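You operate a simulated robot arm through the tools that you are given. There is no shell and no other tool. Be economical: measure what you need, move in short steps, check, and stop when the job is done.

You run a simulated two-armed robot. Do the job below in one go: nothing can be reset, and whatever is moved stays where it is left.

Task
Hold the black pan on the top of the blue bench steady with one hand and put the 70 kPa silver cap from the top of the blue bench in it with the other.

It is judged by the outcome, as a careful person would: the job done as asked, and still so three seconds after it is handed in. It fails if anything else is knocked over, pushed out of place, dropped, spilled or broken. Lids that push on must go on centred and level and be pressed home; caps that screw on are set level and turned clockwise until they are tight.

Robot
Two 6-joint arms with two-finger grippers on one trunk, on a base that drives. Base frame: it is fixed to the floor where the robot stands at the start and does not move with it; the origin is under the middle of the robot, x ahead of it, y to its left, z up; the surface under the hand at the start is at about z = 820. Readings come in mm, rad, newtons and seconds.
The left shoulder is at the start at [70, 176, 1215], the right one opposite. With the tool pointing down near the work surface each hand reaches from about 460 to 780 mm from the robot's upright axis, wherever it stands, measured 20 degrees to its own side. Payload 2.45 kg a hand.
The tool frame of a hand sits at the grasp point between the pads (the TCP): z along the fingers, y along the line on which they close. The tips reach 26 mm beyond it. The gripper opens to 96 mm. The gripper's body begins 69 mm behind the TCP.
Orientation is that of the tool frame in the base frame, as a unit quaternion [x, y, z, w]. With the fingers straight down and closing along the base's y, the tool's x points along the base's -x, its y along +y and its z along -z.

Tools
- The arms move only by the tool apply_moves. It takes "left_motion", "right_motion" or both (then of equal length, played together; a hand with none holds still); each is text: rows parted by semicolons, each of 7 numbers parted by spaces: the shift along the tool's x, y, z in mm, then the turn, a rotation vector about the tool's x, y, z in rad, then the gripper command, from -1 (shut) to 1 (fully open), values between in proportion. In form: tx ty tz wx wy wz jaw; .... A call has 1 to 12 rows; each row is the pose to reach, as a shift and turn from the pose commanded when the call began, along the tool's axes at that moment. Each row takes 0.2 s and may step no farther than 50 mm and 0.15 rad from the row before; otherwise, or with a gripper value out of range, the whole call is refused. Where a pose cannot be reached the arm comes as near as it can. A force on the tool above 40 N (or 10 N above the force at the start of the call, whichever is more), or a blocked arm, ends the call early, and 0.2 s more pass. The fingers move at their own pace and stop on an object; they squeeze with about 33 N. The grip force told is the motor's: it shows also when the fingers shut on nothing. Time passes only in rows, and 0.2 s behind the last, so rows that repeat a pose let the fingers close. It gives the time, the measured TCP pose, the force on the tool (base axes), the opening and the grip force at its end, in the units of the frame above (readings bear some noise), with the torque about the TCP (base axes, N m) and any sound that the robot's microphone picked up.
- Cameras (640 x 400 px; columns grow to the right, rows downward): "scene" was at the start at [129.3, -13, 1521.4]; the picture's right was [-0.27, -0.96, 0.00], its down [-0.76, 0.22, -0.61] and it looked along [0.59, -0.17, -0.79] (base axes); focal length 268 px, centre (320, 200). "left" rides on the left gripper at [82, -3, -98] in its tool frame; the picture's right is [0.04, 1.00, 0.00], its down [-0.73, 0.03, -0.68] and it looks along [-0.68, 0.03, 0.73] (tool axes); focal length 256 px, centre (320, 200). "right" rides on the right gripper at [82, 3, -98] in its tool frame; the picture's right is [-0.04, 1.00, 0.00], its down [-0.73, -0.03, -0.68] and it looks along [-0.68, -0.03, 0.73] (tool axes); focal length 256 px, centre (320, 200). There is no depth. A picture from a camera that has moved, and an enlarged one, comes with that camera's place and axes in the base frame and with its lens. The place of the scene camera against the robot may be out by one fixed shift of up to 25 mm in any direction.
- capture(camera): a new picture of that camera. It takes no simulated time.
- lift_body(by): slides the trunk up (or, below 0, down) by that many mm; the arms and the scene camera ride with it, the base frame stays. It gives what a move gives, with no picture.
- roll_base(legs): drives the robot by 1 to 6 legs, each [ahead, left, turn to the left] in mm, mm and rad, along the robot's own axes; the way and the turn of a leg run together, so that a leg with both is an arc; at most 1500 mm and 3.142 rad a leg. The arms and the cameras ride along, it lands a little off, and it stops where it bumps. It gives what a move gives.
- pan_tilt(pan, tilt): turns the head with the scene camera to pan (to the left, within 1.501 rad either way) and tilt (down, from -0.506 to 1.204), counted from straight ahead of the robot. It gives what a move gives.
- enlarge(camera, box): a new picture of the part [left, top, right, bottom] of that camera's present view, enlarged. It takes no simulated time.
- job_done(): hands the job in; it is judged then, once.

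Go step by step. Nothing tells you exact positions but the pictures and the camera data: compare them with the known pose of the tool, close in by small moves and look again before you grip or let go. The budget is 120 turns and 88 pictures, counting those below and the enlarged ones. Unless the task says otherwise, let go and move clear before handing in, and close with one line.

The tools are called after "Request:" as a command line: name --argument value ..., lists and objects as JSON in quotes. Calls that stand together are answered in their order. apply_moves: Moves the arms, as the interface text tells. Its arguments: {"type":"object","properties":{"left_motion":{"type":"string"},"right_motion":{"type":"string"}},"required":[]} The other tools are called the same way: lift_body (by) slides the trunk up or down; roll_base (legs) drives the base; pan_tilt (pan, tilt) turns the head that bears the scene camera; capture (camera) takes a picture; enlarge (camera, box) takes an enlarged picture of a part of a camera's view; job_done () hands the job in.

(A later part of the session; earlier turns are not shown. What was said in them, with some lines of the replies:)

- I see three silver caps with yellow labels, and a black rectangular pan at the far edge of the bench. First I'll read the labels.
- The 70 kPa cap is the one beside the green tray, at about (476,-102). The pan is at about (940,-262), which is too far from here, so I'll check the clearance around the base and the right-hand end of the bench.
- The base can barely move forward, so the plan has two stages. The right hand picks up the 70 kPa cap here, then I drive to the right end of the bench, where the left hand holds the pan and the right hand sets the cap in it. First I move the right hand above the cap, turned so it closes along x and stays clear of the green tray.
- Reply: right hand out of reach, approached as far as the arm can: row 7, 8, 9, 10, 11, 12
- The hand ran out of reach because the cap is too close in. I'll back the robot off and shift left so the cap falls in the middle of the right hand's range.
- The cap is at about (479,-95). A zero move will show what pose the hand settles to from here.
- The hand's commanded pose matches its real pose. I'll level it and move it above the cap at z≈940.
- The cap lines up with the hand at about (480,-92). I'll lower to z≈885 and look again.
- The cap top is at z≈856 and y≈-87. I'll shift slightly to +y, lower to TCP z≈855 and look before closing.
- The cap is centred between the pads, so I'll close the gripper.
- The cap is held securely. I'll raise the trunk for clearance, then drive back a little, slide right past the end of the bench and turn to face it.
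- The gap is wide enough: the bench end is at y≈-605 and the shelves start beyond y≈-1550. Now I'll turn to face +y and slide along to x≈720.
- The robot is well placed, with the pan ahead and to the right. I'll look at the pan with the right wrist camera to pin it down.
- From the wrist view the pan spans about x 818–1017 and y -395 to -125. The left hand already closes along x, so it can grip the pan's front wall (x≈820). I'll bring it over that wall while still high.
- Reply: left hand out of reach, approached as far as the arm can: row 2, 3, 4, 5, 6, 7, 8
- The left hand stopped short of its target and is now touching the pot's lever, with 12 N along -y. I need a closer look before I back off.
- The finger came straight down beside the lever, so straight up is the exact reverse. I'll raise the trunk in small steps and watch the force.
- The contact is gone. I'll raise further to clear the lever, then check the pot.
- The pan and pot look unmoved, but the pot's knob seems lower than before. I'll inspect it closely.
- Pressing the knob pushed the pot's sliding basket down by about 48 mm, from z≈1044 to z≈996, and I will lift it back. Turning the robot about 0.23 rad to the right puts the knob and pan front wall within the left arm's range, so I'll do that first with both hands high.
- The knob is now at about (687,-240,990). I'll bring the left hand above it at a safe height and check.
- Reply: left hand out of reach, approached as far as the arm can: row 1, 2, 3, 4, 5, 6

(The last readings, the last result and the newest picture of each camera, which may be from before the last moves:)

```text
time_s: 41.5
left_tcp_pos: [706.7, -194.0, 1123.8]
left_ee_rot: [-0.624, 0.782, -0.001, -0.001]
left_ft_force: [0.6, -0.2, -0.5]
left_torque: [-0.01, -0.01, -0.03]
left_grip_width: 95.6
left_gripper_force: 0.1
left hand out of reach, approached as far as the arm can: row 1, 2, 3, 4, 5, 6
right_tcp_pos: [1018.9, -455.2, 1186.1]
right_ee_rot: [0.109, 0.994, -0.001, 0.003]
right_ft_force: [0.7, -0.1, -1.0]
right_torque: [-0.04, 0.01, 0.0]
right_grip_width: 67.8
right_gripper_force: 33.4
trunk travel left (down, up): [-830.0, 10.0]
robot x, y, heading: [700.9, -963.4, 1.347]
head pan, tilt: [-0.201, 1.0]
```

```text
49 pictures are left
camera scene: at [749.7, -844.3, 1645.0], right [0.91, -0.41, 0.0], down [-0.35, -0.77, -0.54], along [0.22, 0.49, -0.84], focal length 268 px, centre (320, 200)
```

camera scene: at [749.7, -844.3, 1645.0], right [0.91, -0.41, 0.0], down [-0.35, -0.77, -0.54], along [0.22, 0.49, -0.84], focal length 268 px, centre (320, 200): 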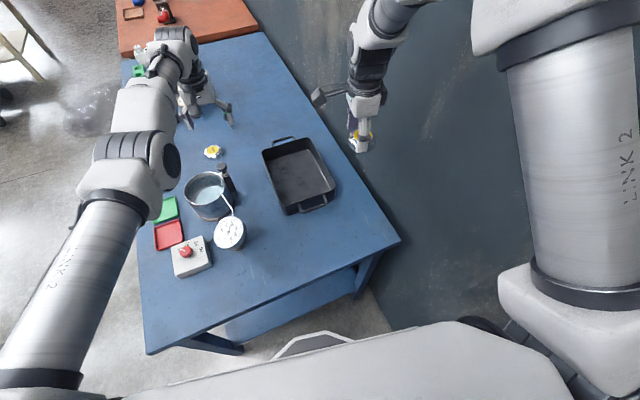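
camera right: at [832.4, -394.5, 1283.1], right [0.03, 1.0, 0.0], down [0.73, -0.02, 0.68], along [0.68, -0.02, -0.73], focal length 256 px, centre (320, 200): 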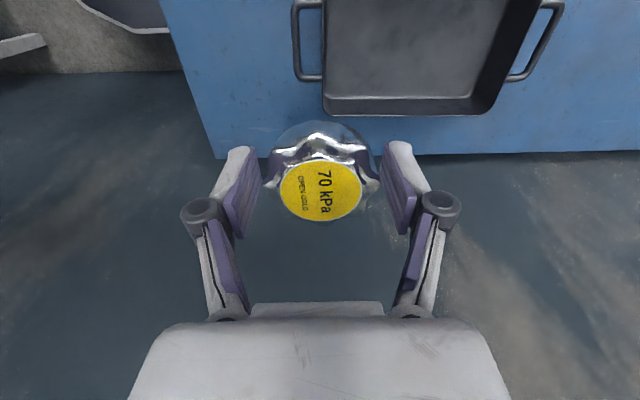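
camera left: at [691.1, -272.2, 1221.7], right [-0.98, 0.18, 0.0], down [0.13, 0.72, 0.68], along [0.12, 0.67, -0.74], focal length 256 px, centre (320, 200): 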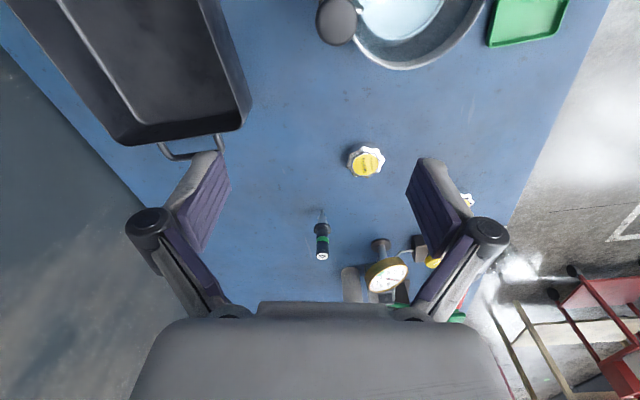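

The arm stopped about 50 mm short of the knob, at a safe height. I'll nudge it back toward the knob to see whether it follows.

Request:
apply_moves --left_motion "15 3 0 0 0 0 1; 30 6 0 0 0 0 1; 49 9 0 0 0 0 1; 49 9 0 0 0 0 1"

```text
time_s: 42.5
left_tcp_pos: [705.2, -193.0, 1123.6]
left_ee_rot: [-0.624, 0.781, -0.001, 0.0]
left_ft_force: [-0.4, 0.4, -0.3]
left_torque: [-0.01, -0.03, -0.03]
left_grip_width: 96.1
left_gripper_force: 0.0
left hand out of reach, approached as far as the arm can: row 1, 2, 3, 4
right_tcp_pos: [1017.8, -453.0, 1185.7]
right_ee_rot: [0.109, 0.994, -0.001, 0.003]
right_ft_force: [0.1, 0.2, -1.3]
right_torque: [0.01, -0.01, -0.01]
right_grip_width: 68.0
right_gripper_force: 33.6
trunk travel left (down, up): [-830.0, 10.0]
robot x, y, heading: [703.4, -961.6, 1.347]
head pan, tilt: [-0.201, 1.0]
```

It won't move straight back, probably because of a joint limit. I'll retrace toward the arm's known-good starting posture, going up, back and slightly right.

Request:
apply_moves --left_motion "0 0 -30 0 0 0 1; 0 0 -60 0 0 0 1; 0 0 -90 0 0 0 1; 0 0 -120 0 0 0 1; 30 -15 -120 0 0 0 1; 60 -30 -120 0 0 0 1; 90 -45 -120 0 0 0 1; 115 -60 -120 0 0 0 1"

```text
time_s: 44.3
left_tcp_pos: [739.8, -320.7, 1245.9]
left_ee_rot: [-0.624, 0.781, 0.0, 0.0]
left_ft_force: [0.7, -0.1, -0.1]
left_torque: [0.02, 0.0, -0.01]
left_grip_width: 96.0
left_gripper_force: 0.1
left hand out of reach, approached as far as the arm can: row 4
right_tcp_pos: [1018.6, -455.1, 1186.6]
right_ee_rot: [0.109, 0.994, 0.0, 0.002]
right_ft_force: [-0.5, -0.2, -0.6]
right_torque: [0.01, 0.02, 0.04]
right_grip_width: 67.8
right_gripper_force: 33.1
trunk travel left (down, up): [-830.0, 10.0]
robot x, y, heading: [701.2, -967.2, 1.348]
head pan, tilt: [-0.201, 1.0]
```

The arm is back in a good posture. I'll approach above the knob while high first, then descend.

Request:
apply_moves --left_motion "-17 17 0 0 0 0 1; -34 35 0 0 0 0 1; -50 52 0 0 0 0 1; -67 70 0 0 0 0 1; -67 70 40 0 0 0 1; -67 70 80 0 0 0 1; -67 70 110 0 0 0 1"

```text
time_s: 45.9
left_tcp_pos: [683.7, -237.5, 1131.8]
left_ee_rot: [-0.625, 0.781, -0.002, 0.0]
left_ft_force: [0.4, -0.6, -0.6]
left_torque: [-0.05, 0.02, -0.01]
left_grip_width: 95.7
left_gripper_force: 0.0
right_tcp_pos: [1018.3, -454.0, 1186.1]
right_ee_rot: [0.109, 0.994, -0.002, 0.002]
right_ft_force: [-0.5, 0.2, -0.7]
right_torque: [-0.01, 0.02, -0.01]
right_grip_width: 67.4
right_gripper_force: 33.2
trunk travel left (down, up): [-830.0, 10.0]
robot x, y, heading: [700.6, -963.3, 1.35]
head pan, tilt: [-0.201, 1.0]
```

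That worked. The hand is at (684,-238,1132), so I'll look down at the knob.

Request:
capture --camera "left"

Request:
enlarge --camera "scene" --box '[150, 60, 270, 220]'

```text
48 pictures are left
camera left: at [669.0, -316.4, 1230.2], right [-0.98, 0.18, 0.0], down [0.13, 0.72, 0.68], along [0.12, 0.67, -0.74], focal length 256 px, centre (320, 200)
```

left: 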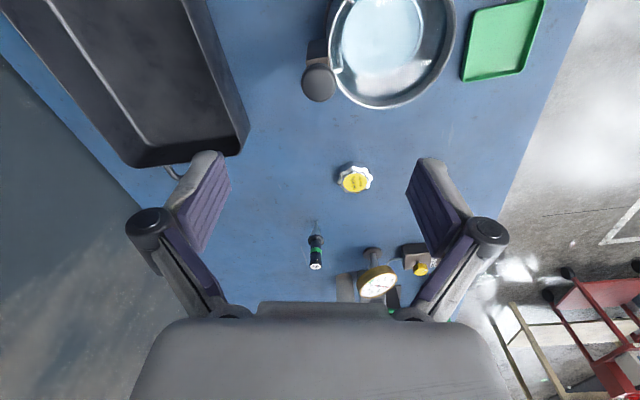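

```text
2.50 times, centred on (210, 140) of scene
camera zoom: at [748.4, -843.2, 1645.0], right [0.91, -0.41, 0.0], down [-0.35, -0.77, -0.54], along [0.22, 0.49, -0.84], focal length 671 px, centre (595, 350)
```

zoom: 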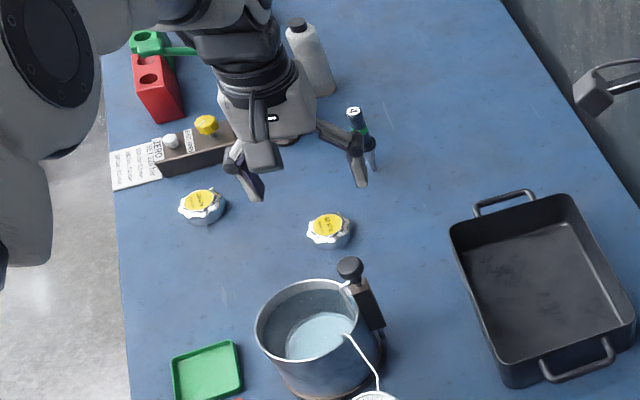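

The knob is directly below, at about (684,-240). I'll lower to z≈1040 with a narrower opening and look.

Request:
apply_moves --left_motion "2 -1 30 0 0 0 0.4; 2 -1 60 0 0 0 0.4; 2 -1 91 0 0 0 0.4"

Request:
capture --camera "left"

Request:
enlarge --camera "scene" --box '[180, 110, 260, 220]'

```text
time_s: 46.7
left_tcp_pos: [685.2, -239.6, 1041.4]
left_ee_rot: [-0.624, 0.782, -0.001, 0.0]
left_ft_force: [0.9, 1.0, -0.4]
left_torque: [0.03, 0.01, -0.01]
left_grip_width: 67.3
left_gripper_force: 0.0
right_tcp_pos: [1017.5, -454.0, 1187.0]
right_ee_rot: [0.109, 0.994, -0.003, 0.003]
right_ft_force: [-0.4, -0.8, -1.3]
right_torque: [-0.01, 0.01, 0.01]
right_grip_width: 67.4
right_gripper_force: 33.0
trunk travel left (down, up): [-830.0, 10.0]
robot x, y, heading: [700.4, -961.6, 1.347]
head pan, tilt: [-0.201, 1.0]
```

```text
46 pictures are left
camera left: at [670.3, -319.0, 1139.8], right [-0.98, 0.18, 0.0], down [0.13, 0.72, 0.68], along [0.12, 0.67, -0.73], focal length 256 px, centre (320, 200)
```

left: 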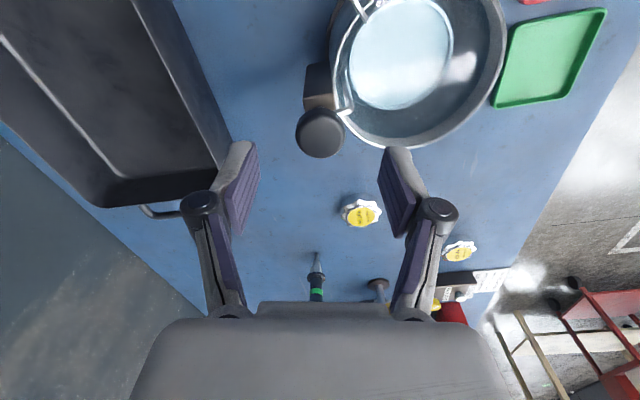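

```text
3.64 times, centred on (220, 165) of scene
camera zoom: at [748.9, -844.0, 1645.1], right [0.91, -0.41, 0.0], down [-0.35, -0.77, -0.54], along [0.22, 0.49, -0.84], focal length 976 px, centre (684, 327)
```

zoom: 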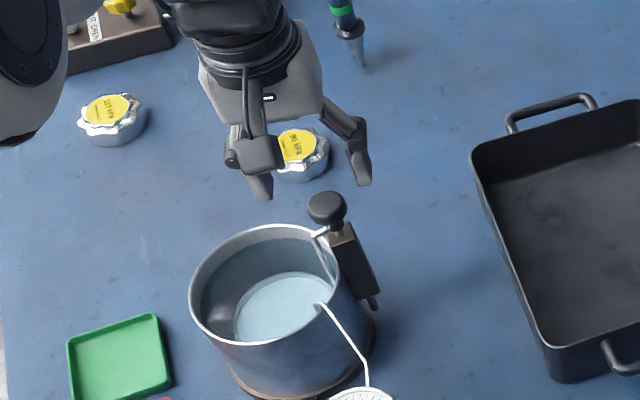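

The knob is centred at z≈988. I'll lower to TCP z≈1006, close gently on it, and check the width.

Request:
apply_moves --left_motion "-1 0 15 0 0 0 0.4; -1 0 35 0 0 0 0.4; -1 0 35 0 0 0 -0.1; -1 0 35 0 0 0 -1; -1 0 35 0 0 0 -1; -1 0 35 0 0 0 -1"

Request:
capture --camera "left"

```text
time_s: 48.1
left_tcp_pos: [685.1, -238.8, 1007.1]
left_ee_rot: [-0.625, 0.781, 0.0, 0.001]
left_ft_force: [-2.8, 3.9, 0.0]
left_torque: [1.28, -0.18, 0.14]
left_grip_width: 30.9
left_gripper_force: 45.4
right_tcp_pos: [1017.2, -454.2, 1186.0]
right_ee_rot: [0.109, 0.994, -0.002, 0.003]
right_ft_force: [0.0, 0.2, -0.8]
right_torque: [0.0, -0.01, 0.0]
right_grip_width: 67.3
right_gripper_force: 33.0
trunk travel left (down, up): [-830.0, 10.0]
robot x, y, heading: [704.4, -965.8, 1.346]
head pan, tilt: [-0.201, 1.0]
```

```text
44 pictures are left
camera left: at [670.2, -318.1, 1105.0], right [-0.98, 0.18, 0.0], down [0.13, 0.72, 0.68], along [0.12, 0.67, -0.73], focal length 256 px, centre (320, 200)
```

left: 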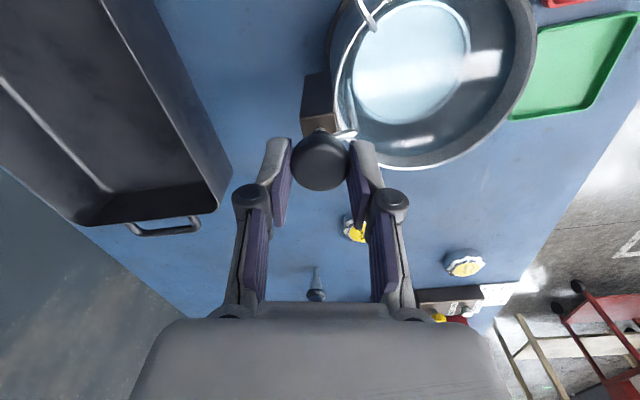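

The knob is gripped at 31 mm wide. I'll lift it slowly, watching the force.

Request:
apply_moves --left_motion "0 0 -4 0 0 0 -1; 0 0 -8 0 0 0 -1; 0 0 -12 0 0 0 -1; 0 0 -16 0 0 0 -1"

Request:
capture --camera "left"

```text
time_s: 49.1
left_tcp_pos: [684.8, -237.7, 1022.4]
left_ee_rot: [-0.624, 0.781, -0.001, 0.0]
left_ft_force: [-5.6, 4.2, -1.1]
left_torque: [0.04, 0.2, 0.08]
left_grip_width: 30.8
left_gripper_force: 45.3
right_tcp_pos: [1017.5, -453.6, 1186.1]
right_ee_rot: [0.109, 0.994, -0.002, 0.002]
right_ft_force: [-0.5, -0.1, -0.7]
right_torque: [-0.03, 0.01, 0.01]
right_grip_width: 67.4
right_gripper_force: 33.4
trunk travel left (down, up): [-830.0, 10.0]
robot x, y, heading: [702.8, -966.6, 1.345]
head pan, tilt: [-0.201, 1.0]
```

```text
43 pictures are left
camera left: at [670.2, -317.8, 1121.2], right [-0.98, 0.18, 0.0], down [0.13, 0.72, 0.68], along [0.12, 0.67, -0.74], focal length 256 px, centre (320, 200)
```

left: 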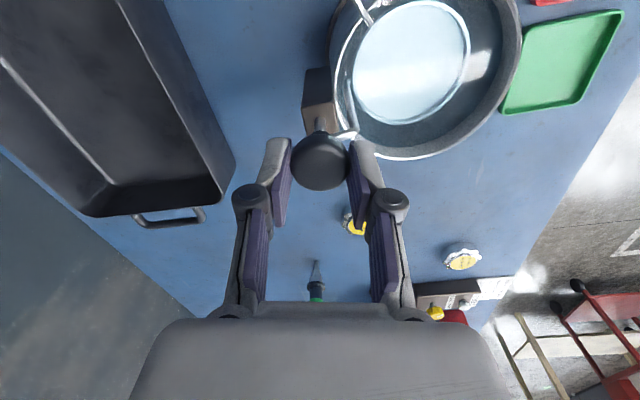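

The basket is rising smoothly and the pot isn't moving. I'll continue up to about 48 mm in total.

Request:
apply_moves --left_motion "0 0 -5 0 0 0 -1; 0 0 -10 0 0 0 -1; 0 0 -15 0 0 0 -1; 0 0 -20 0 0 0 -1; 0 0 -25 0 0 0 -1; 0 0 -28 0 0 0 -1; 0 0 -32 0 0 0 -1"

Request:
enlarge --camera "scene" --box '[170, 110, 270, 240]'

```text
time_s: 50.7
left_tcp_pos: [685.3, -238.2, 1055.4]
left_ee_rot: [-0.624, 0.781, -0.002, 0.0]
left_ft_force: [-6.2, -0.2, -0.9]
left_torque: [-0.67, 0.29, 0.07]
left_grip_width: 30.8
left_gripper_force: 45.0
right_tcp_pos: [1017.3, -453.9, 1186.8]
right_ee_rot: [0.109, 0.994, -0.001, 0.002]
right_ft_force: [-0.5, -0.4, -1.2]
right_torque: [0.02, -0.01, -0.04]
right_grip_width: 67.2
right_gripper_force: 32.9
trunk travel left (down, up): [-830.0, 10.0]
robot x, y, heading: [698.3, -964.0, 1.346]
head pan, tilt: [-0.201, 1.0]
```

```text
3.08 times, centred on (220, 175) of scene
camera zoom: at [747.5, -844.1, 1645.1], right [0.91, -0.41, 0.0], down [-0.35, -0.77, -0.54], along [0.22, 0.49, -0.84], focal length 826 px, centre (628, 277)
```

zoom: 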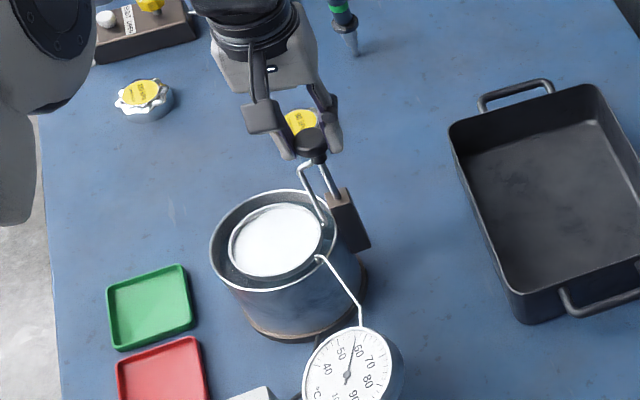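

The basket is back near its original height. I'll open gently and check that it stays up.

Request:
apply_moves --left_motion "0 0 0 0 0 0 -0.2; 0 0 0 0 0 0 0.2; 0 0 0 0 0 0 0.4; 0 0 0 0 0 0 0.4"

Request:
apply_moves --left_motion "0 0 -30 0 0 0 0.4; 0 0 -70 0 0 0 0.4; 0 0 -100 0 0 0 0.4; 0 0 -140 0 0 0 0.4; 0 0 -190 0 0 0 0.4"

Request:
capture --camera "left"

Request:
enlarge --camera "scene" --box '[170, 110, 270, 240]'

```text
time_s: 51.7
left_tcp_pos: [687.0, -239.1, 1055.4]
left_ee_rot: [-0.625, 0.781, -0.001, 0.0]
left_ft_force: [1.0, -0.2, 0.0]
left_torque: [0.03, 0.03, 0.03]
left_grip_width: 67.2
left_gripper_force: 0.0
right_tcp_pos: [1018.0, -454.3, 1185.7]
right_ee_rot: [0.109, 0.994, -0.002, 0.002]
right_ft_force: [0.8, 0.8, 0.6]
right_torque: [0.0, 0.02, -0.02]
right_grip_width: 67.5
right_gripper_force: 32.7
trunk travel left (down, up): [-830.0, 10.0]
robot x, y, heading: [703.0, -967.5, 1.351]
head pan, tilt: [-0.201, 1.0]
```

```text
time_s: 52.9
left_tcp_pos: [684.7, -240.3, 1246.9]
left_ee_rot: [-0.624, 0.781, 0.0, 0.0]
left_ft_force: [-0.2, 0.0, 1.5]
left_torque: [0.01, -0.02, -0.04]
left_grip_width: 67.3
left_gripper_force: 0.0
right_tcp_pos: [1018.0, -455.0, 1186.8]
right_ee_rot: [0.109, 0.994, -0.001, 0.002]
right_ft_force: [-0.1, -0.3, -0.8]
right_torque: [0.0, -0.01, -0.02]
right_grip_width: 67.3
right_gripper_force: 32.8
trunk travel left (down, up): [-830.0, 10.0]
robot x, y, heading: [703.9, -962.6, 1.344]
head pan, tilt: [-0.201, 1.0]
```

```text
41 pictures are left
camera left: at [669.7, -319.5, 1344.8], right [-0.98, 0.18, 0.0], down [0.13, 0.72, 0.68], along [0.12, 0.67, -0.73], focal length 256 px, centre (320, 200)
```

left: 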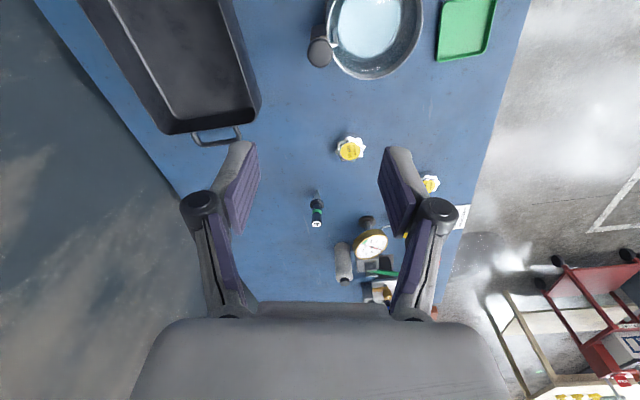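

```text
3.08 times, centred on (220, 175) of scene
camera zoom: at [749.0, -846.9, 1645.2], right [0.91, -0.41, 0.0], down [-0.35, -0.77, -0.54], along [0.22, 0.49, -0.84], focal length 826 px, centre (628, 277)
```

zoom: 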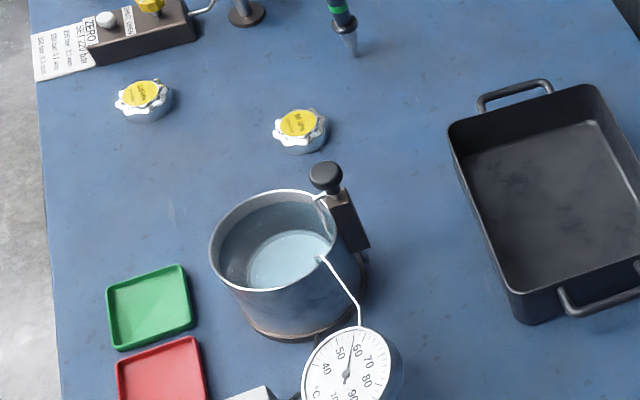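

The basket sank again when released, so there must be a catch or stop slightly higher that held it originally. I'll grip the knob again and lift it to the end of its travel.

Request:
apply_moves --left_motion "0 0 50 0 0 0 0.4; 0 0 100 0 0 0 0.4; 0 0 150 0 0 0 0.4; 0 0 190 0 0 0 0.4; 0 -1 225 0 0 0 0.4; 0 -1 240 0 0 0 0.4; 0 -1 240 0 0 0 0; 0 -1 240 0 0 0 -1; 0 -1 240 0 0 0 -1; 0 -1 240 0 0 0 -1"

Request:
apply_moves --left_motion "0 0 -8 0 0 0 -1; 0 0 -16 0 0 0 -1; 0 0 -24 0 0 0 -1; 0 0 -32 0 0 0 -1; 0 0 -40 0 0 0 -1; 0 0 -46 0 0 0 -1; 0 0 -48 0 0 0 -1; 0 0 -50 0 0 0 -1; 0 0 -52 0 0 0 -1"

```text
time_s: 55.1
left_tcp_pos: [685.0, -238.9, 1006.3]
left_ee_rot: [-0.625, 0.781, -0.001, -0.001]
left_ft_force: [-9.8, 4.5, 2.1]
left_torque: [0.52, 0.18, 0.16]
left_grip_width: 31.0
left_gripper_force: 44.8
right_tcp_pos: [1016.4, -453.9, 1186.7]
right_ee_rot: [0.109, 0.994, 0.0, 0.003]
right_ft_force: [-0.4, 0.8, -1.0]
right_torque: [0.01, 0.04, 0.02]
right_grip_width: 67.3
right_gripper_force: 32.5
trunk travel left (down, up): [-830.0, 10.0]
robot x, y, heading: [697.1, -963.8, 1.349]
head pan, tilt: [-0.201, 1.0]
```

```text
time_s: 57.1
left_tcp_pos: [685.3, -239.0, 1058.1]
left_ee_rot: [-0.625, 0.781, -0.001, 0.001]
left_ft_force: [-12.3, -1.0, 0.8]
left_torque: [-1.12, 0.44, 0.08]
left_grip_width: 31.0
left_gripper_force: 45.0
right_tcp_pos: [1016.4, -454.3, 1186.4]
right_ee_rot: [0.108, 0.994, -0.002, 0.003]
right_ft_force: [0.1, -0.6, -1.2]
right_torque: [0.02, 0.01, 0.01]
right_grip_width: 67.1
right_gripper_force: 32.9
trunk travel left (down, up): [-830.0, 10.0]
robot x, y, heading: [701.1, -966.0, 1.351]
head pan, tilt: [-0.201, 1.0]
```

There's no vertical resistance yet. I'll keep rising in small steps, easing the sideways load.

Request:
apply_moves --left_motion "0 1 -2 0 0 0 -1; 0 2 -4 0 0 0 -1; 0 2 -6 0 0 0 -1; 0 2 -8 0 0 0 -1; 0 2 -10 0 0 0 -1"

Request:
enlarge --camera "scene" --box '[170, 110, 270, 240]'

```text
time_s: 58.3
left_tcp_pos: [686.6, -238.9, 1066.0]
left_ee_rot: [-0.624, 0.781, -0.002, -0.001]
left_ft_force: [-1.2, -3.2, -8.6]
left_torque: [1.01, -0.3, 0.09]
left_grip_width: 30.9
left_gripper_force: 44.9
right_tcp_pos: [1019.5, -453.3, 1185.2]
right_ee_rot: [0.109, 0.994, -0.001, 0.002]
right_ft_force: [-0.2, -0.6, -0.5]
right_torque: [0.02, 0.02, 0.0]
right_grip_width: 67.2
right_gripper_force: 32.5
trunk travel left (down, up): [-830.0, 10.0]
robot x, y, heading: [703.1, -966.5, 1.351]
head pan, tilt: [-0.201, 1.0]
```

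```text
3.08 times, centred on (220, 175) of scene
camera zoom: at [748.8, -843.9, 1644.8], right [0.91, -0.41, 0.0], down [-0.35, -0.77, -0.54], along [0.22, 0.49, -0.84], focal length 826 px, centre (628, 277)
```

zoom: 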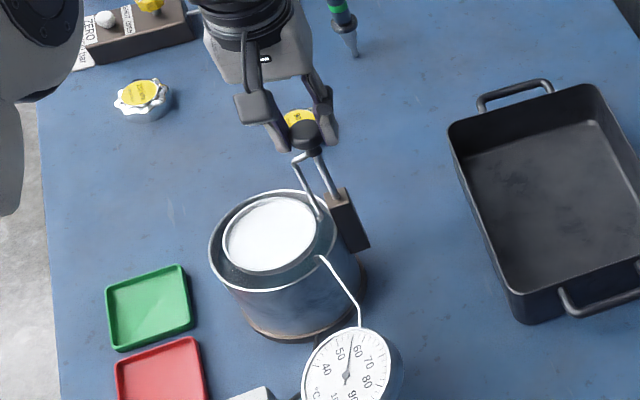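

It has met a stop after a rise of about 58 mm. I'll release it here and see if it holds.

Request:
apply_moves --left_motion "0 0 2 0 0 0 -1; 0 0 2 0 0 0 -0.3; 0 0 2 0 0 0 0; 0 0 2 0 0 0 0.4; 0 0 2 0 0 0 0.4"

Request:
enlarge --camera "scene" --box '[170, 110, 270, 240]'

```text
time_s: 59.5
left_tcp_pos: [685.5, -238.2, 1064.2]
left_ee_rot: [-0.624, 0.781, -0.001, -0.001]
left_ft_force: [-0.6, 0.5, 1.1]
left_torque: [-0.01, -0.06, 0.01]
left_grip_width: 67.3
left_gripper_force: 0.0
right_tcp_pos: [1017.4, -454.9, 1186.4]
right_ee_rot: [0.108, 0.994, -0.001, 0.002]
right_ft_force: [-0.6, 0.0, 0.0]
right_torque: [-0.04, 0.05, 0.0]
right_grip_width: 67.3
right_gripper_force: 33.0
trunk travel left (down, up): [-830.0, 10.0]
robot x, y, heading: [701.7, -966.0, 1.345]
head pan, tilt: [-0.201, 1.0]
```

```text
3.08 times, centred on (220, 175) of scene
camera zoom: at [749.0, -844.6, 1645.1], right [0.91, -0.41, 0.0], down [-0.35, -0.77, -0.54], along [0.22, 0.49, -0.84], focal length 826 px, centre (628, 277)
```

zoom: 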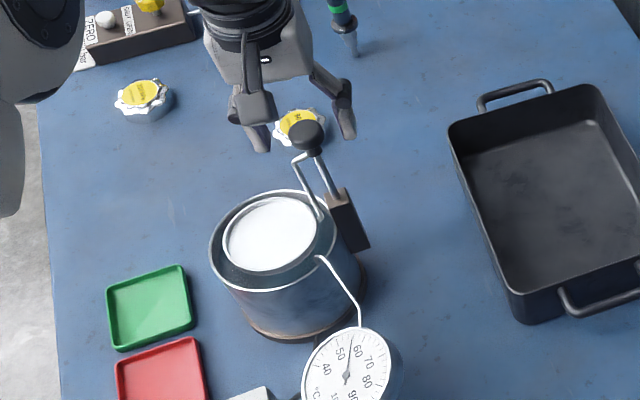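

It now holds at the top, with the knob at z≈1045, which matches the original 1044. I'll raise the left hand straight up and clear, then move it high over the pan's front wall, well away from the lever.

Request:
apply_moves --left_motion "0 0 -30 0 0 0 0.4; 0 0 -70 0 0 0 0.4; 0 0 -110 0 0 0 0.4; 0 0 -150 0 0 0 0.4; 0 0 -182 0 0 0 0.4"

Request:
capture --camera "left"

Request:
capture --camera "scene"

```text
time_s: 60.7
left_tcp_pos: [685.9, -239.6, 1248.2]
left_ee_rot: [-0.624, 0.781, -0.001, 0.0]
left_ft_force: [-0.4, -1.0, -0.7]
left_torque: [0.01, 0.0, 0.01]
left_grip_width: 67.1
left_gripper_force: 0.0
right_tcp_pos: [1019.5, -454.5, 1187.0]
right_ee_rot: [0.109, 0.994, -0.001, 0.003]
right_ft_force: [-0.8, -0.5, -0.7]
right_torque: [-0.02, -0.01, 0.02]
right_grip_width: 67.2
right_gripper_force: 32.9
trunk travel left (down, up): [-830.0, 10.0]
robot x, y, heading: [699.7, -969.5, 1.347]
head pan, tilt: [-0.201, 1.0]
```

```text
37 pictures are left
camera left: at [670.2, -318.7, 1346.8], right [-0.98, 0.18, 0.0], down [0.13, 0.72, 0.68], along [0.12, 0.67, -0.73], focal length 256 px, centre (320, 200)
```

left: 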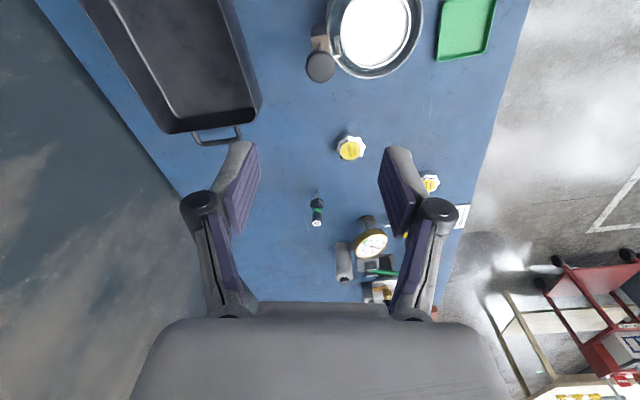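

```text
36 pictures are left
camera scene: at [749.0, -845.8, 1645.1], right [0.91, -0.41, 0.0], down [-0.35, -0.77, -0.54], along [0.22, 0.49, -0.84], focal length 268 px, centre (320, 200)
```

scene: 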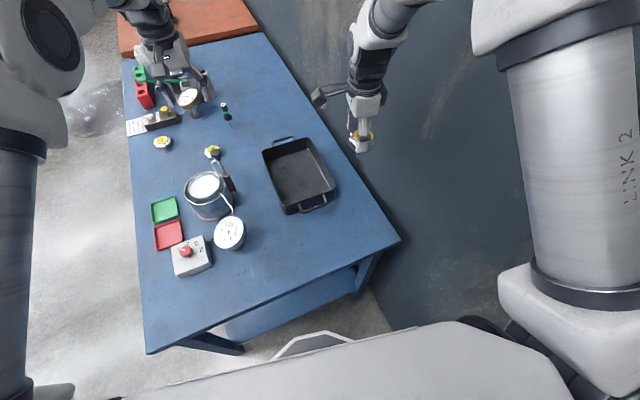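

The pot is back as it was and everything else looks undisturbed. Next I'll turn the right hand back to its natural wrist posture and bring it high over the pan, which also tucks its elbow away from the wall.

Request:
apply_moves --right_motion "9 11 0 0 0 -0.131 -1; 18 22 0 0 0 -0.262 -1; 27 33 0 0 0 -0.393 -1; 36 44 0 0 0 -0.523 -1; 45 55 0 0 0 -0.654 -1; 54 66 0 0 0 -0.785 -1; 63 77 0 0 0 -0.916 -1; 72 88 0 0 0 -1.047 -1; 81 99 0 0 0 -1.178 -1; 90 110 0 0 0 -1.309 -1; 100 122 0 0 0 -1.44 -1; 109 133 0 0 0 -1.571 -1"

```text
time_s: 63.3
left_tcp_pos: [685.0, -239.7, 1247.8]
left_ee_rot: [-0.624, 0.781, -0.001, -0.001]
left_ft_force: [0.9, 0.1, -0.1]
left_torque: [-0.02, 0.02, 0.02]
left_grip_width: 67.0
left_gripper_force: 0.3
right_tcp_pos: [940.7, -299.7, 1184.6]
right_ee_rot: [-0.627, 0.779, -0.003, 0.0]
right_ft_force: [0.1, -0.7, -1.3]
right_torque: [0.0, 0.0, 0.0]
right_grip_width: 67.4
right_gripper_force: 32.6
trunk travel left (down, up): [-830.0, 10.0]
robot x, y, heading: [704.1, -963.6, 1.347]
head pan, tilt: [-0.201, 1.0]
```

The right hand reached its spot. I'll shift the base 45 mm right so the pan's front wall is comfortable for the left hand.

Request:
roll_base --legs '[[0, -45, 0]]'

Request:
apply_moves --left_motion "15 -14 0 0 0 -0.04 0.4; 30 -28 0 0 0 -0.08 0.4; 45 -42 0 0 0 -0.12 0.4; 60 -56 0 0 0 -0.16 0.4; 58 -75 0 0 0 -0.2 0.4; 57 -105 0 0 0 -0.226 0.4"

```text
time_s: 64.2
left_tcp_pos: [719.0, -246.0, 1246.6]
left_ee_rot: [-0.625, 0.78, -0.004, 0.002]
left_ft_force: [-1.1, -0.7, -0.3]
left_torque: [-0.03, -0.09, 0.03]
left_grip_width: 67.5
left_gripper_force: 0.0
right_tcp_pos: [974.6, -309.3, 1185.9]
right_ee_rot: [-0.627, 0.779, -0.005, 0.003]
right_ft_force: [-2.1, 0.8, -1.7]
right_torque: [-0.04, -0.11, 0.01]
right_grip_width: 67.1
right_gripper_force: 33.0
trunk travel left (down, up): [-830.0, 10.0]
robot x, y, heading: [743.7, -975.2, 1.35]
head pan, tilt: [-0.201, 1.0]
```

```text
time_s: 65.6
left_tcp_pos: [819.4, -327.6, 1248.3]
left_ee_rot: [0.71, -0.704, 0.001, 0.001]
left_ft_force: [-0.2, -1.0, 0.4]
left_torque: [0.03, 0.05, 0.01]
left_grip_width: 67.1
left_gripper_force: 0.1
right_tcp_pos: [984.2, -308.4, 1185.3]
right_ee_rot: [-0.626, 0.78, -0.002, 0.0]
right_ft_force: [0.4, -0.5, -1.5]
right_torque: [0.02, 0.05, -0.01]
right_grip_width: 66.9
right_gripper_force: 33.0
trunk travel left (down, up): [-830.0, 10.0]
robot x, y, heading: [743.6, -972.6, 1.352]
head pan, tilt: [-0.201, 1.0]
```

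The left hand is above the front wall at (819,-328). I'll lower the trunk; nothing tall is beneath either hand.

Request:
lift_body --by -110

Request:
capture --camera "left"

Request:
capture --camera "right"

Request:
capture --camera "scene"

```text
time_s: 67.0
left_tcp_pos: [817.8, -327.3, 1138.4]
left_ee_rot: [0.709, -0.705, 0.001, 0.0]
left_ft_force: [0.9, 0.7, 0.5]
left_torque: [0.02, -0.03, 0.0]
left_grip_width: 67.5
left_gripper_force: 0.1
right_tcp_pos: [983.1, -310.4, 1076.1]
right_ee_rot: [-0.627, 0.779, -0.003, 0.001]
right_ft_force: [-0.4, 0.1, -0.2]
right_torque: [-0.01, -0.02, -0.06]
right_grip_width: 66.4
right_gripper_force: 33.2
trunk travel left (down, up): [-720.0, 120.0]
robot x, y, heading: [747.6, -973.2, 1.351]
head pan, tilt: [-0.201, 1.0]
```

```text
35 pictures are left
camera left: at [820.6, -407.8, 1236.6], right [-1.0, -0.05, 0.0], down [-0.03, 0.73, 0.68], along [-0.03, 0.68, -0.74], focal length 256 px, centre (320, 200)
```

left: 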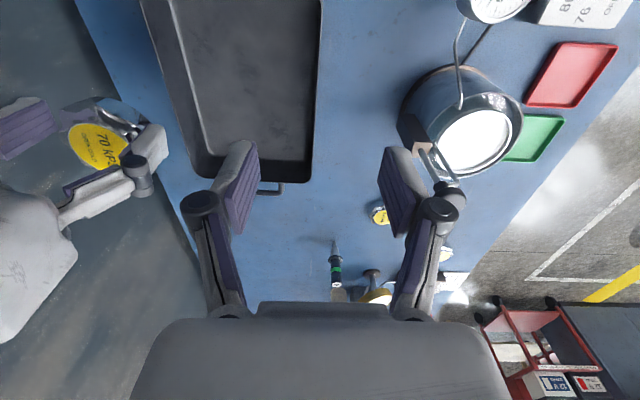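

```text
34 pictures are left
camera right: at [962.5, -388.4, 1173.3], right [-0.97, 0.25, -0.01], down [0.18, 0.71, 0.68], along [0.18, 0.65, -0.74], focal length 256 px, centre (320, 200)
```

right: 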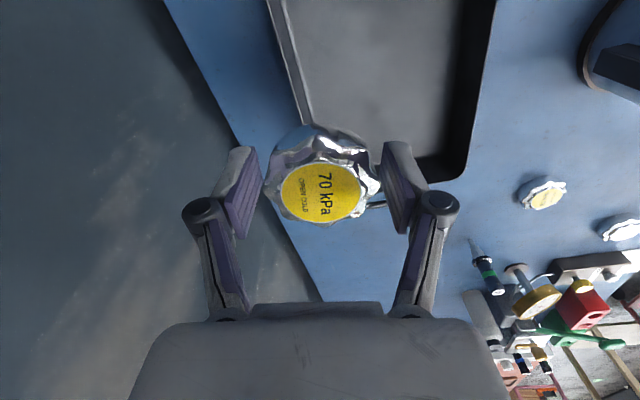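

```text
33 pictures are left
camera scene: at [791.9, -854.7, 1535.1], right [0.91, -0.41, 0.0], down [-0.34, -0.77, -0.54], along [0.22, 0.49, -0.84], focal length 268 px, centre (320, 200)
```

scene: 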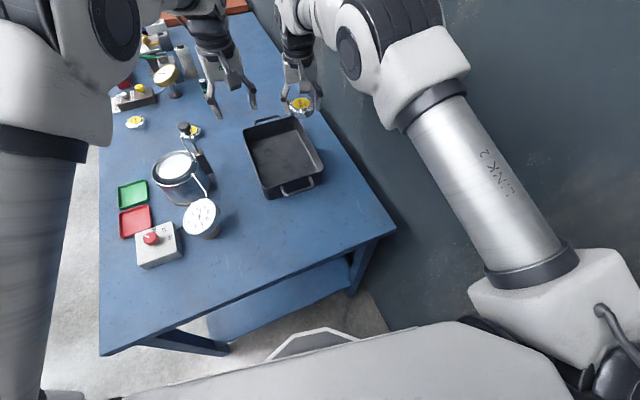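

The pan's front rim lines up at x≈817. I'll lower the left hand to z≈930 and re-check.

Request:
apply_moves --left_motion "0 0 40 0 0 0 0.4; 0 0 80 0 0 0 0.4; 0 0 120 0 0 0 0.4; 0 0 160 0 0 0 0.4; 0 0 200 0 0 0 0.4"

Request:
capture --camera "left"

Request:
enlarge --camera "scene" --box '[140, 60, 340, 220]'

```text
time_s: 68.2
left_tcp_pos: [818.5, -327.7, 937.4]
left_ee_rot: [0.709, -0.705, 0.001, 0.0]
left_ft_force: [0.2, 0.4, 0.1]
left_torque: [0.0, -0.02, -0.02]
left_grip_width: 66.8
left_gripper_force: 0.1
right_tcp_pos: [981.7, -308.7, 1074.0]
right_ee_rot: [-0.626, 0.78, -0.003, 0.0]
right_ft_force: [-0.5, 0.2, -0.9]
right_torque: [-0.03, 0.01, -0.01]
right_grip_width: 66.9
right_gripper_force: 32.4
trunk travel left (down, up): [-720.0, 120.0]
robot x, y, heading: [746.8, -977.4, 1.347]
head pan, tilt: [-0.201, 1.0]
```

```text
32 pictures are left
camera left: at [820.2, -407.8, 1035.6], right [-1.0, -0.05, 0.0], down [-0.03, 0.73, 0.68], along [-0.03, 0.68, -0.74], focal length 256 px, centre (320, 200)
```

left: 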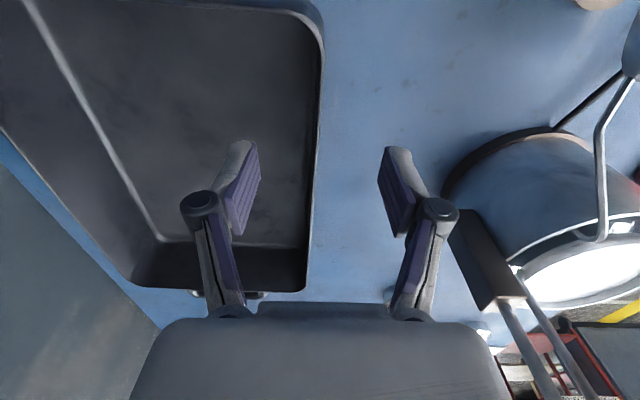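

```text
2.50 times, centred on (240, 140) of scene
camera zoom: at [792.1, -853.0, 1535.0], right [0.91, -0.41, 0.0], down [-0.34, -0.77, -0.54], along [0.22, 0.49, -0.84], focal length 671 px, centre (520, 350)
```

zoom: 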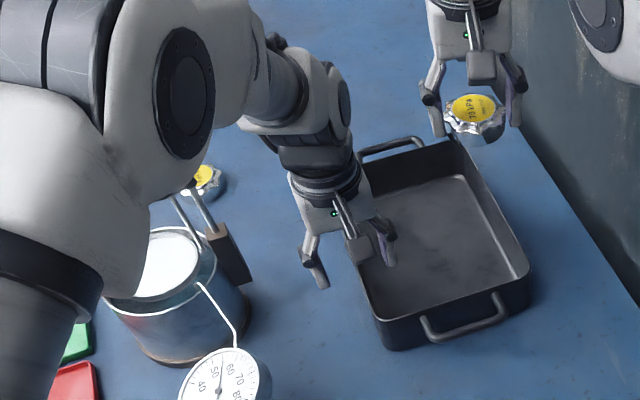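

The rim is at x≈817, z≈885, centred between the fingers. I'll lower to TCP z≈885 and close on the wall.

Request:
apply_moves --left_motion "0 1 20 0 0 0 0.4; 0 1 40 0 0 0 0.4; 0 1 52 0 0 0 0.4"

Request:
capture --camera "left"

```text
time_s: 69.0
left_tcp_pos: [815.4, -327.8, 885.9]
left_ee_rot: [0.71, -0.705, 0.002, 0.001]
left_ft_force: [-0.1, -0.1, 0.0]
left_torque: [-0.05, 0.02, -0.01]
left_grip_width: 67.3
left_gripper_force: 0.0
right_tcp_pos: [981.8, -309.2, 1075.8]
right_ee_rot: [-0.627, 0.779, -0.003, 0.001]
right_ft_force: [-0.1, -0.9, -0.4]
right_torque: [-0.02, -0.03, -0.03]
right_grip_width: 66.8
right_gripper_force: 33.0
trunk travel left (down, up): [-720.0, 120.0]
robot x, y, heading: [743.2, -974.7, 1.353]
head pan, tilt: [-0.201, 1.0]
```

```text
30 pictures are left
camera left: at [819.4, -408.6, 984.1], right [-1.0, -0.05, 0.0], down [-0.03, 0.73, 0.68], along [-0.03, 0.68, -0.73], focal length 256 px, centre (320, 200)
```

left: 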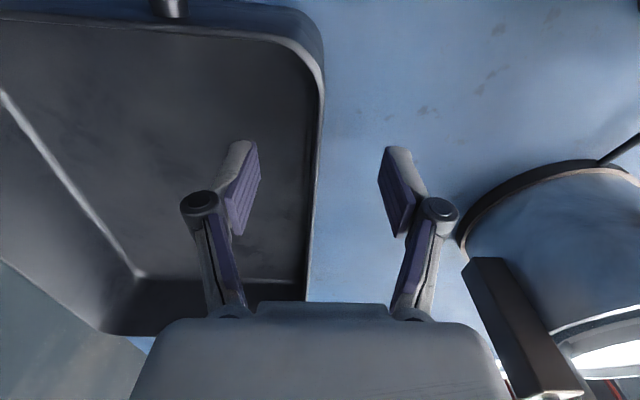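

The wall sits between the fingers, about 2 mm off centre. I'll correct that and close.

Request:
apply_moves --left_motion "0 -2 0 0 0 0 0.2; 0 -2 0 0 0 0 -0.2; 0 -2 0 0 0 0 -0.6; 0 -2 0 0 0 0 -0.85; 0 -2 0 0 0 0 -1; 0 -2 0 0 0 0 -1"

Request:
capture --camera "left"

```text
time_s: 70.4
left_tcp_pos: [818.6, -328.7, 886.4]
left_ee_rot: [0.709, -0.705, 0.002, 0.0]
left_ft_force: [0.8, 0.8, -0.4]
left_torque: [0.2, -0.02, -0.21]
left_grip_width: 6.2
left_gripper_force: 32.1
right_tcp_pos: [982.5, -309.7, 1075.0]
right_ee_rot: [-0.626, 0.779, -0.002, 0.001]
right_ft_force: [-0.2, 0.4, 0.0]
right_torque: [0.0, -0.01, -0.03]
right_grip_width: 66.8
right_gripper_force: 33.1
trunk travel left (down, up): [-720.0, 120.0]
robot x, y, heading: [745.9, -975.2, 1.348]
head pan, tilt: [-0.201, 1.0]
```

```text
29 pictures are left
camera left: at [822.0, -408.2, 984.1], right [-1.0, -0.05, 0.0], down [-0.03, 0.73, 0.68], along [-0.03, 0.68, -0.74], focal length 256 px, centre (320, 200)
```

left: 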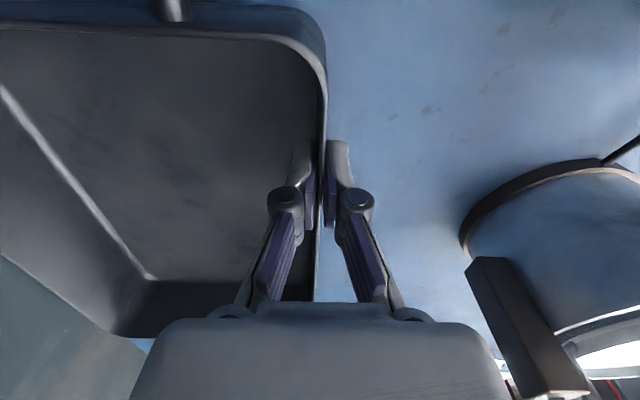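

The left hand holds the pan wall firmly at 6 mm. Now I'll bring the cap over the middle of the pan and partway down.

Request:
apply_moves --right_motion "-5 16 0 0 0 0 -1; -10 32 0 0 0 0 -1; -15 49 0 0 0 0 -1; -15 49 35 0 0 0 -1; -15 49 70 0 0 0 -1; -15 49 110 0 0 0 -1"

Request:
capture --camera "right"

Request:
capture --camera "scene"

```text
time_s: 71.8
left_tcp_pos: [819.0, -326.6, 886.0]
left_ee_rot: [0.709, -0.706, 0.002, 0.0]
left_ft_force: [0.2, 1.5, -1.0]
left_torque: [-0.1, 0.01, -0.03]
left_grip_width: 6.1
left_gripper_force: 32.1
right_tcp_pos: [938.3, -284.6, 964.5]
right_ee_rot: [-0.627, 0.779, -0.003, 0.002]
right_ft_force: [-0.3, 0.5, -1.3]
right_torque: [-0.02, 0.02, 0.01]
right_grip_width: 66.6
right_gripper_force: 33.1
trunk travel left (down, up): [-720.0, 120.0]
robot x, y, heading: [748.3, -974.0, 1.351]
head pan, tilt: [-0.201, 1.0]
```

```text
28 pictures are left
camera right: at [917.9, -363.1, 1062.5], right [-0.97, 0.25, 0.0], down [0.18, 0.71, 0.68], along [0.17, 0.66, -0.73], focal length 256 px, centre (320, 200)
```

right: 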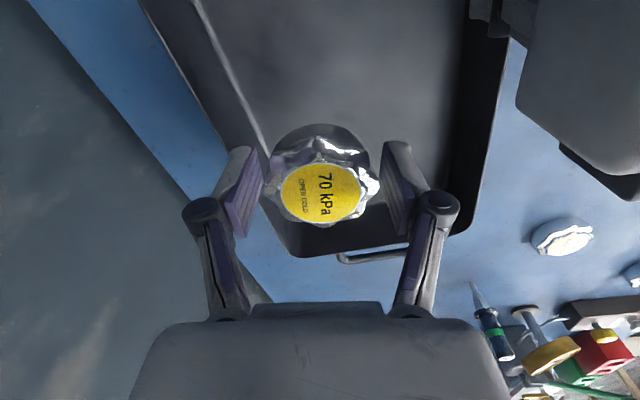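

```text
27 pictures are left
camera scene: at [792.5, -853.5, 1535.1], right [0.91, -0.41, 0.0], down [-0.34, -0.77, -0.54], along [0.22, 0.49, -0.84], focal length 268 px, centre (320, 200)
```

scene: 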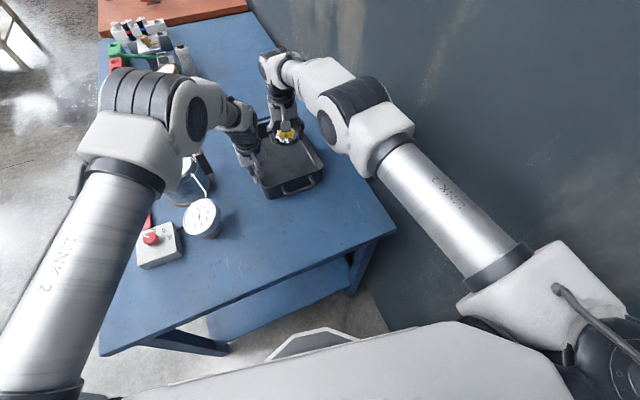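

The path is clear and the cap is well inside the pan walls. I'll lower it gently to just above the pan floor.

Request:
apply_moves --right_motion "0 4 25 0 0 0 -1; 0 4 50 0 0 0 -1; 0 4 70 0 0 0 -1; 0 4 85 0 0 0 -1; 0 4 93 0 0 0 -1; 0 4 97 0 0 0 -1"

Request:
capture --camera "right"

Request:
enlarge --camera "scene" --box '[220, 80, 340, 210]'

```text
time_s: 73.2
left_tcp_pos: [817.3, -326.7, 886.4]
left_ee_rot: [0.709, -0.705, 0.001, -0.001]
left_ft_force: [0.2, 0.4, 0.2]
left_torque: [0.01, 0.01, 0.05]
left_grip_width: 5.8
left_gripper_force: 31.9
right_tcp_pos: [938.9, -292.6, 870.0]
right_ee_rot: [-0.627, 0.779, -0.003, -0.001]
right_ft_force: [-0.6, 0.3, 0.2]
right_torque: [-0.03, -0.02, -0.02]
right_grip_width: 66.7
right_gripper_force: 33.0
right hand out of reach, approached as far as the arm can: row 3, 4, 5, 6
trunk travel left (down, up): [-720.0, 120.0]
robot x, y, heading: [747.0, -973.0, 1.344]
head pan, tilt: [-0.201, 1.0]
```

```text
26 pictures are left
camera right: at [919.5, -371.3, 967.8], right [-0.97, 0.25, -0.01], down [0.18, 0.71, 0.68], along [0.18, 0.65, -0.74], focal length 256 px, centre (320, 200)
```

right: 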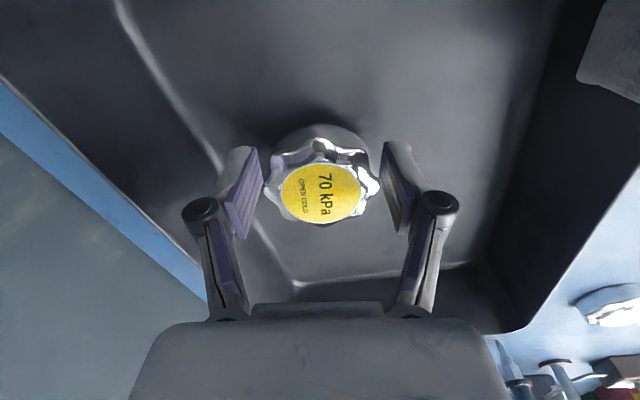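

```text
3.08 times, centred on (280, 145) of scene
camera zoom: at [792.1, -854.0, 1535.0], right [0.91, -0.41, 0.0], down [-0.34, -0.77, -0.54], along [0.22, 0.49, -0.84], focal length 826 px, centre (443, 369)
```

zoom: 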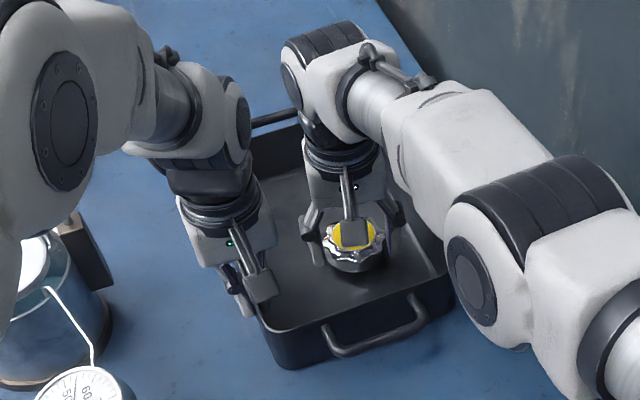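

The reach limit stopped it about 9 mm above the pan floor. I'll bring it 20 mm nearer, then lower in small steps and check the force.

Request:
apply_moves --right_motion "10 2 0 0 0 0 -1; 20 4 0 0 0 0 -1; 20 4 3 0 0 0 -1; 20 4 5 0 0 0 -1; 20 4 7 0 0 0 -1"

```text
time_s: 74.4
left_tcp_pos: [818.6, -326.8, 887.1]
left_ee_rot: [0.709, -0.705, 0.001, 0.0]
left_ft_force: [-0.4, -0.8, 0.6]
left_torque: [0.04, 0.01, 0.09]
left_grip_width: 6.1
left_gripper_force: 31.5
right_tcp_pos: [929.8, -310.9, 862.7]
right_ee_rot: [-0.627, 0.779, -0.002, 0.001]
right_ft_force: [-0.2, -0.1, -0.9]
right_torque: [-0.01, 0.01, 0.03]
right_grip_width: 66.8
right_gripper_force: 32.8
trunk travel left (down, up): [-720.0, 120.0]
robot x, y, heading: [748.9, -973.4, 1.354]
head pan, tilt: [-0.201, 1.0]
```

Request:
apply_moves --right_motion "0 0 1 0 0 0 -1; 0 0 2 0 0 0 -1; 0 0 3 0 0 0 -1"

```text
time_s: 75.2
left_tcp_pos: [817.5, -327.9, 885.5]
left_ee_rot: [0.709, -0.705, 0.001, 0.0]
left_ft_force: [2.1, 4.9, -4.6]
left_torque: [-0.37, -0.06, 0.14]
left_grip_width: 5.9
left_gripper_force: 32.0
right_tcp_pos: [930.6, -311.4, 860.3]
right_ee_rot: [-0.628, 0.778, -0.002, 0.002]
right_ft_force: [-2.3, -2.8, 11.6]
right_torque: [0.36, 0.32, 0.15]
right_grip_width: 66.8
right_gripper_force: 33.1
trunk travel left (down, up): [-720.0, 120.0]
robot x, y, heading: [742.8, -972.1, 1.35]
head pan, tilt: [-0.201, 1.0]
```

The cap is resting on the pan floor with about 11 N of contact. I'll ease up 1 mm, open partway and withdraw straight up while the left hand still holds the pan.

Request:
apply_moves --right_motion "0 0 -1 0 0 0 -1; 0 0 -1 0 0 0 0.5; 0 0 -1 0 0 0 0.7; 0 0 -1 0 0 0 0.7; 0 0 -10 0 0 0 0.7; 0 0 -25 0 0 0 0.7; 0 0 -50 0 0 0 0.7; 0 0 -90 0 0 0 0.7; 0 0 -130 0 0 0 0.7; 0 0 -170 0 0 0 0.7; 0 0 -210 0 0 0 0.7"

Request:
capture --camera "right"

Request:
capture --camera "left"

```text
time_s: 77.6
left_tcp_pos: [817.4, -328.1, 885.9]
left_ee_rot: [0.709, -0.705, 0.002, 0.0]
left_ft_force: [-0.1, 0.0, 1.2]
left_torque: [-0.51, -0.05, 0.1]
left_grip_width: 6.0
left_gripper_force: 31.6
right_tcp_pos: [930.8, -311.5, 1070.7]
right_ee_rot: [-0.627, 0.779, -0.003, 0.0]
right_ft_force: [-0.8, -0.2, 0.8]
right_torque: [0.01, -0.02, -0.01]
right_grip_width: 81.7
right_gripper_force: 0.1
trunk travel left (down, up): [-720.0, 120.0]
robot x, y, heading: [744.9, -976.8, 1.349]
head pan, tilt: [-0.201, 1.0]
```

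```text
24 pictures are left
camera right: at [910.1, -390.1, 1168.7], right [-0.97, 0.25, -0.01], down [0.18, 0.71, 0.68], along [0.18, 0.65, -0.74], focal length 256 px, centre (320, 200)
```

right: 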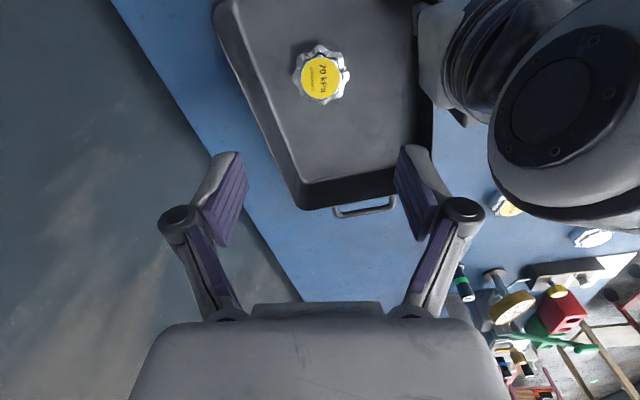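

```text
23 pictures are left
camera left: at [821.6, -408.6, 984.4], right [-1.0, -0.05, 0.0], down [-0.03, 0.73, 0.68], along [-0.03, 0.68, -0.74], focal length 256 px, centre (320, 200)
```

left: 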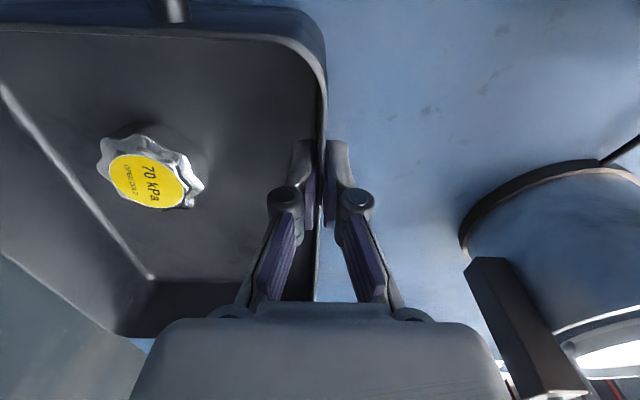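

The 70 kPa cap is sitting flat in the pan. Now I'll release the pan wall with the left hand and lift it straight up.

Request:
apply_moves --left_motion "0 0 0 0 0 0 -0.8; 0 0 0 0 0 0 -0.5; 0 0 0 0 0 0 -0.2; 0 0 0 0 0 0 -0.2; 0 0 -30 0 0 0 -0.2; 0 0 -70 0 0 0 -0.2; 0 0 -110 0 0 0 -0.2; 0 0 -150 0 0 0 -0.2; 0 0 -190 0 0 0 -0.2; 0 0 -230 0 0 0 -0.2"

Request:
capture --camera "left"

Request:
capture --camera "scene"

```text
time_s: 79.8
left_tcp_pos: [818.0, -328.2, 1116.6]
left_ee_rot: [0.709, -0.705, 0.001, 0.0]
left_ft_force: [0.6, -0.5, 0.5]
left_torque: [0.0, 0.0, -0.02]
left_grip_width: 38.3
left_gripper_force: 0.1
right_tcp_pos: [930.2, -313.3, 1071.5]
right_ee_rot: [-0.627, 0.779, -0.003, 0.001]
right_ft_force: [-0.9, -0.4, -0.5]
right_torque: [0.01, -0.01, 0.01]
right_grip_width: 81.7
right_gripper_force: 0.1
trunk travel left (down, up): [-720.0, 120.0]
robot x, y, heading: [745.4, -973.4, 1.354]
head pan, tilt: [-0.201, 1.0]
```

```text
22 pictures are left
camera left: at [821.7, -408.6, 1215.4], right [-1.0, -0.05, 0.0], down [-0.03, 0.73, 0.68], along [-0.03, 0.68, -0.74], focal length 256 px, centre (320, 200)
```

left: 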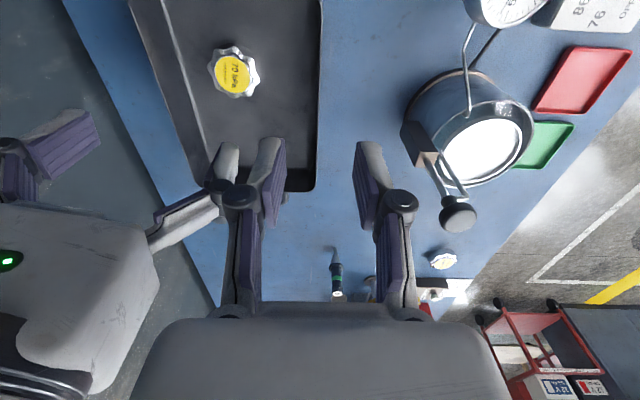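

```text
21 pictures are left
camera scene: at [791.9, -855.6, 1535.1], right [0.91, -0.41, 0.0], down [-0.34, -0.77, -0.54], along [0.22, 0.49, -0.84], focal length 268 px, centre (320, 200)
```

scene: 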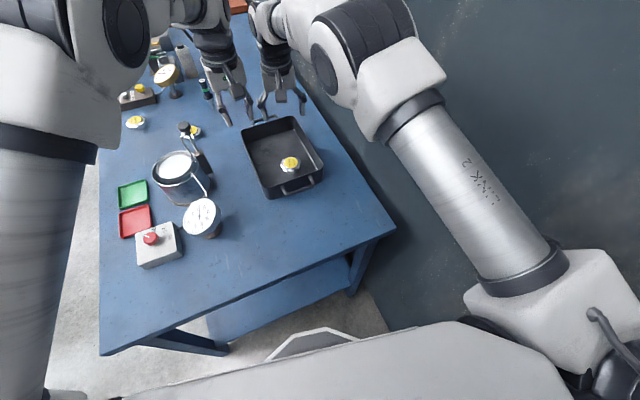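

The 70 kPa cap is in the pan, the basket is still up, everything else is in place, and both hands are clear. I'm handing in.

Request:
job_done

```text
The job is handed in.
```

The 70 kPa silver cap is lying flat in the black pan: the left hand held the pan's wall while the right set the cap down, and both hands then let go and moved clear. Along the way the left hand bumped the knob on the pot and pushed its basket down. The basket then dropped once more when I first let go of it, before I lifted it to its upper stop, where it has stayed, at about its original height.
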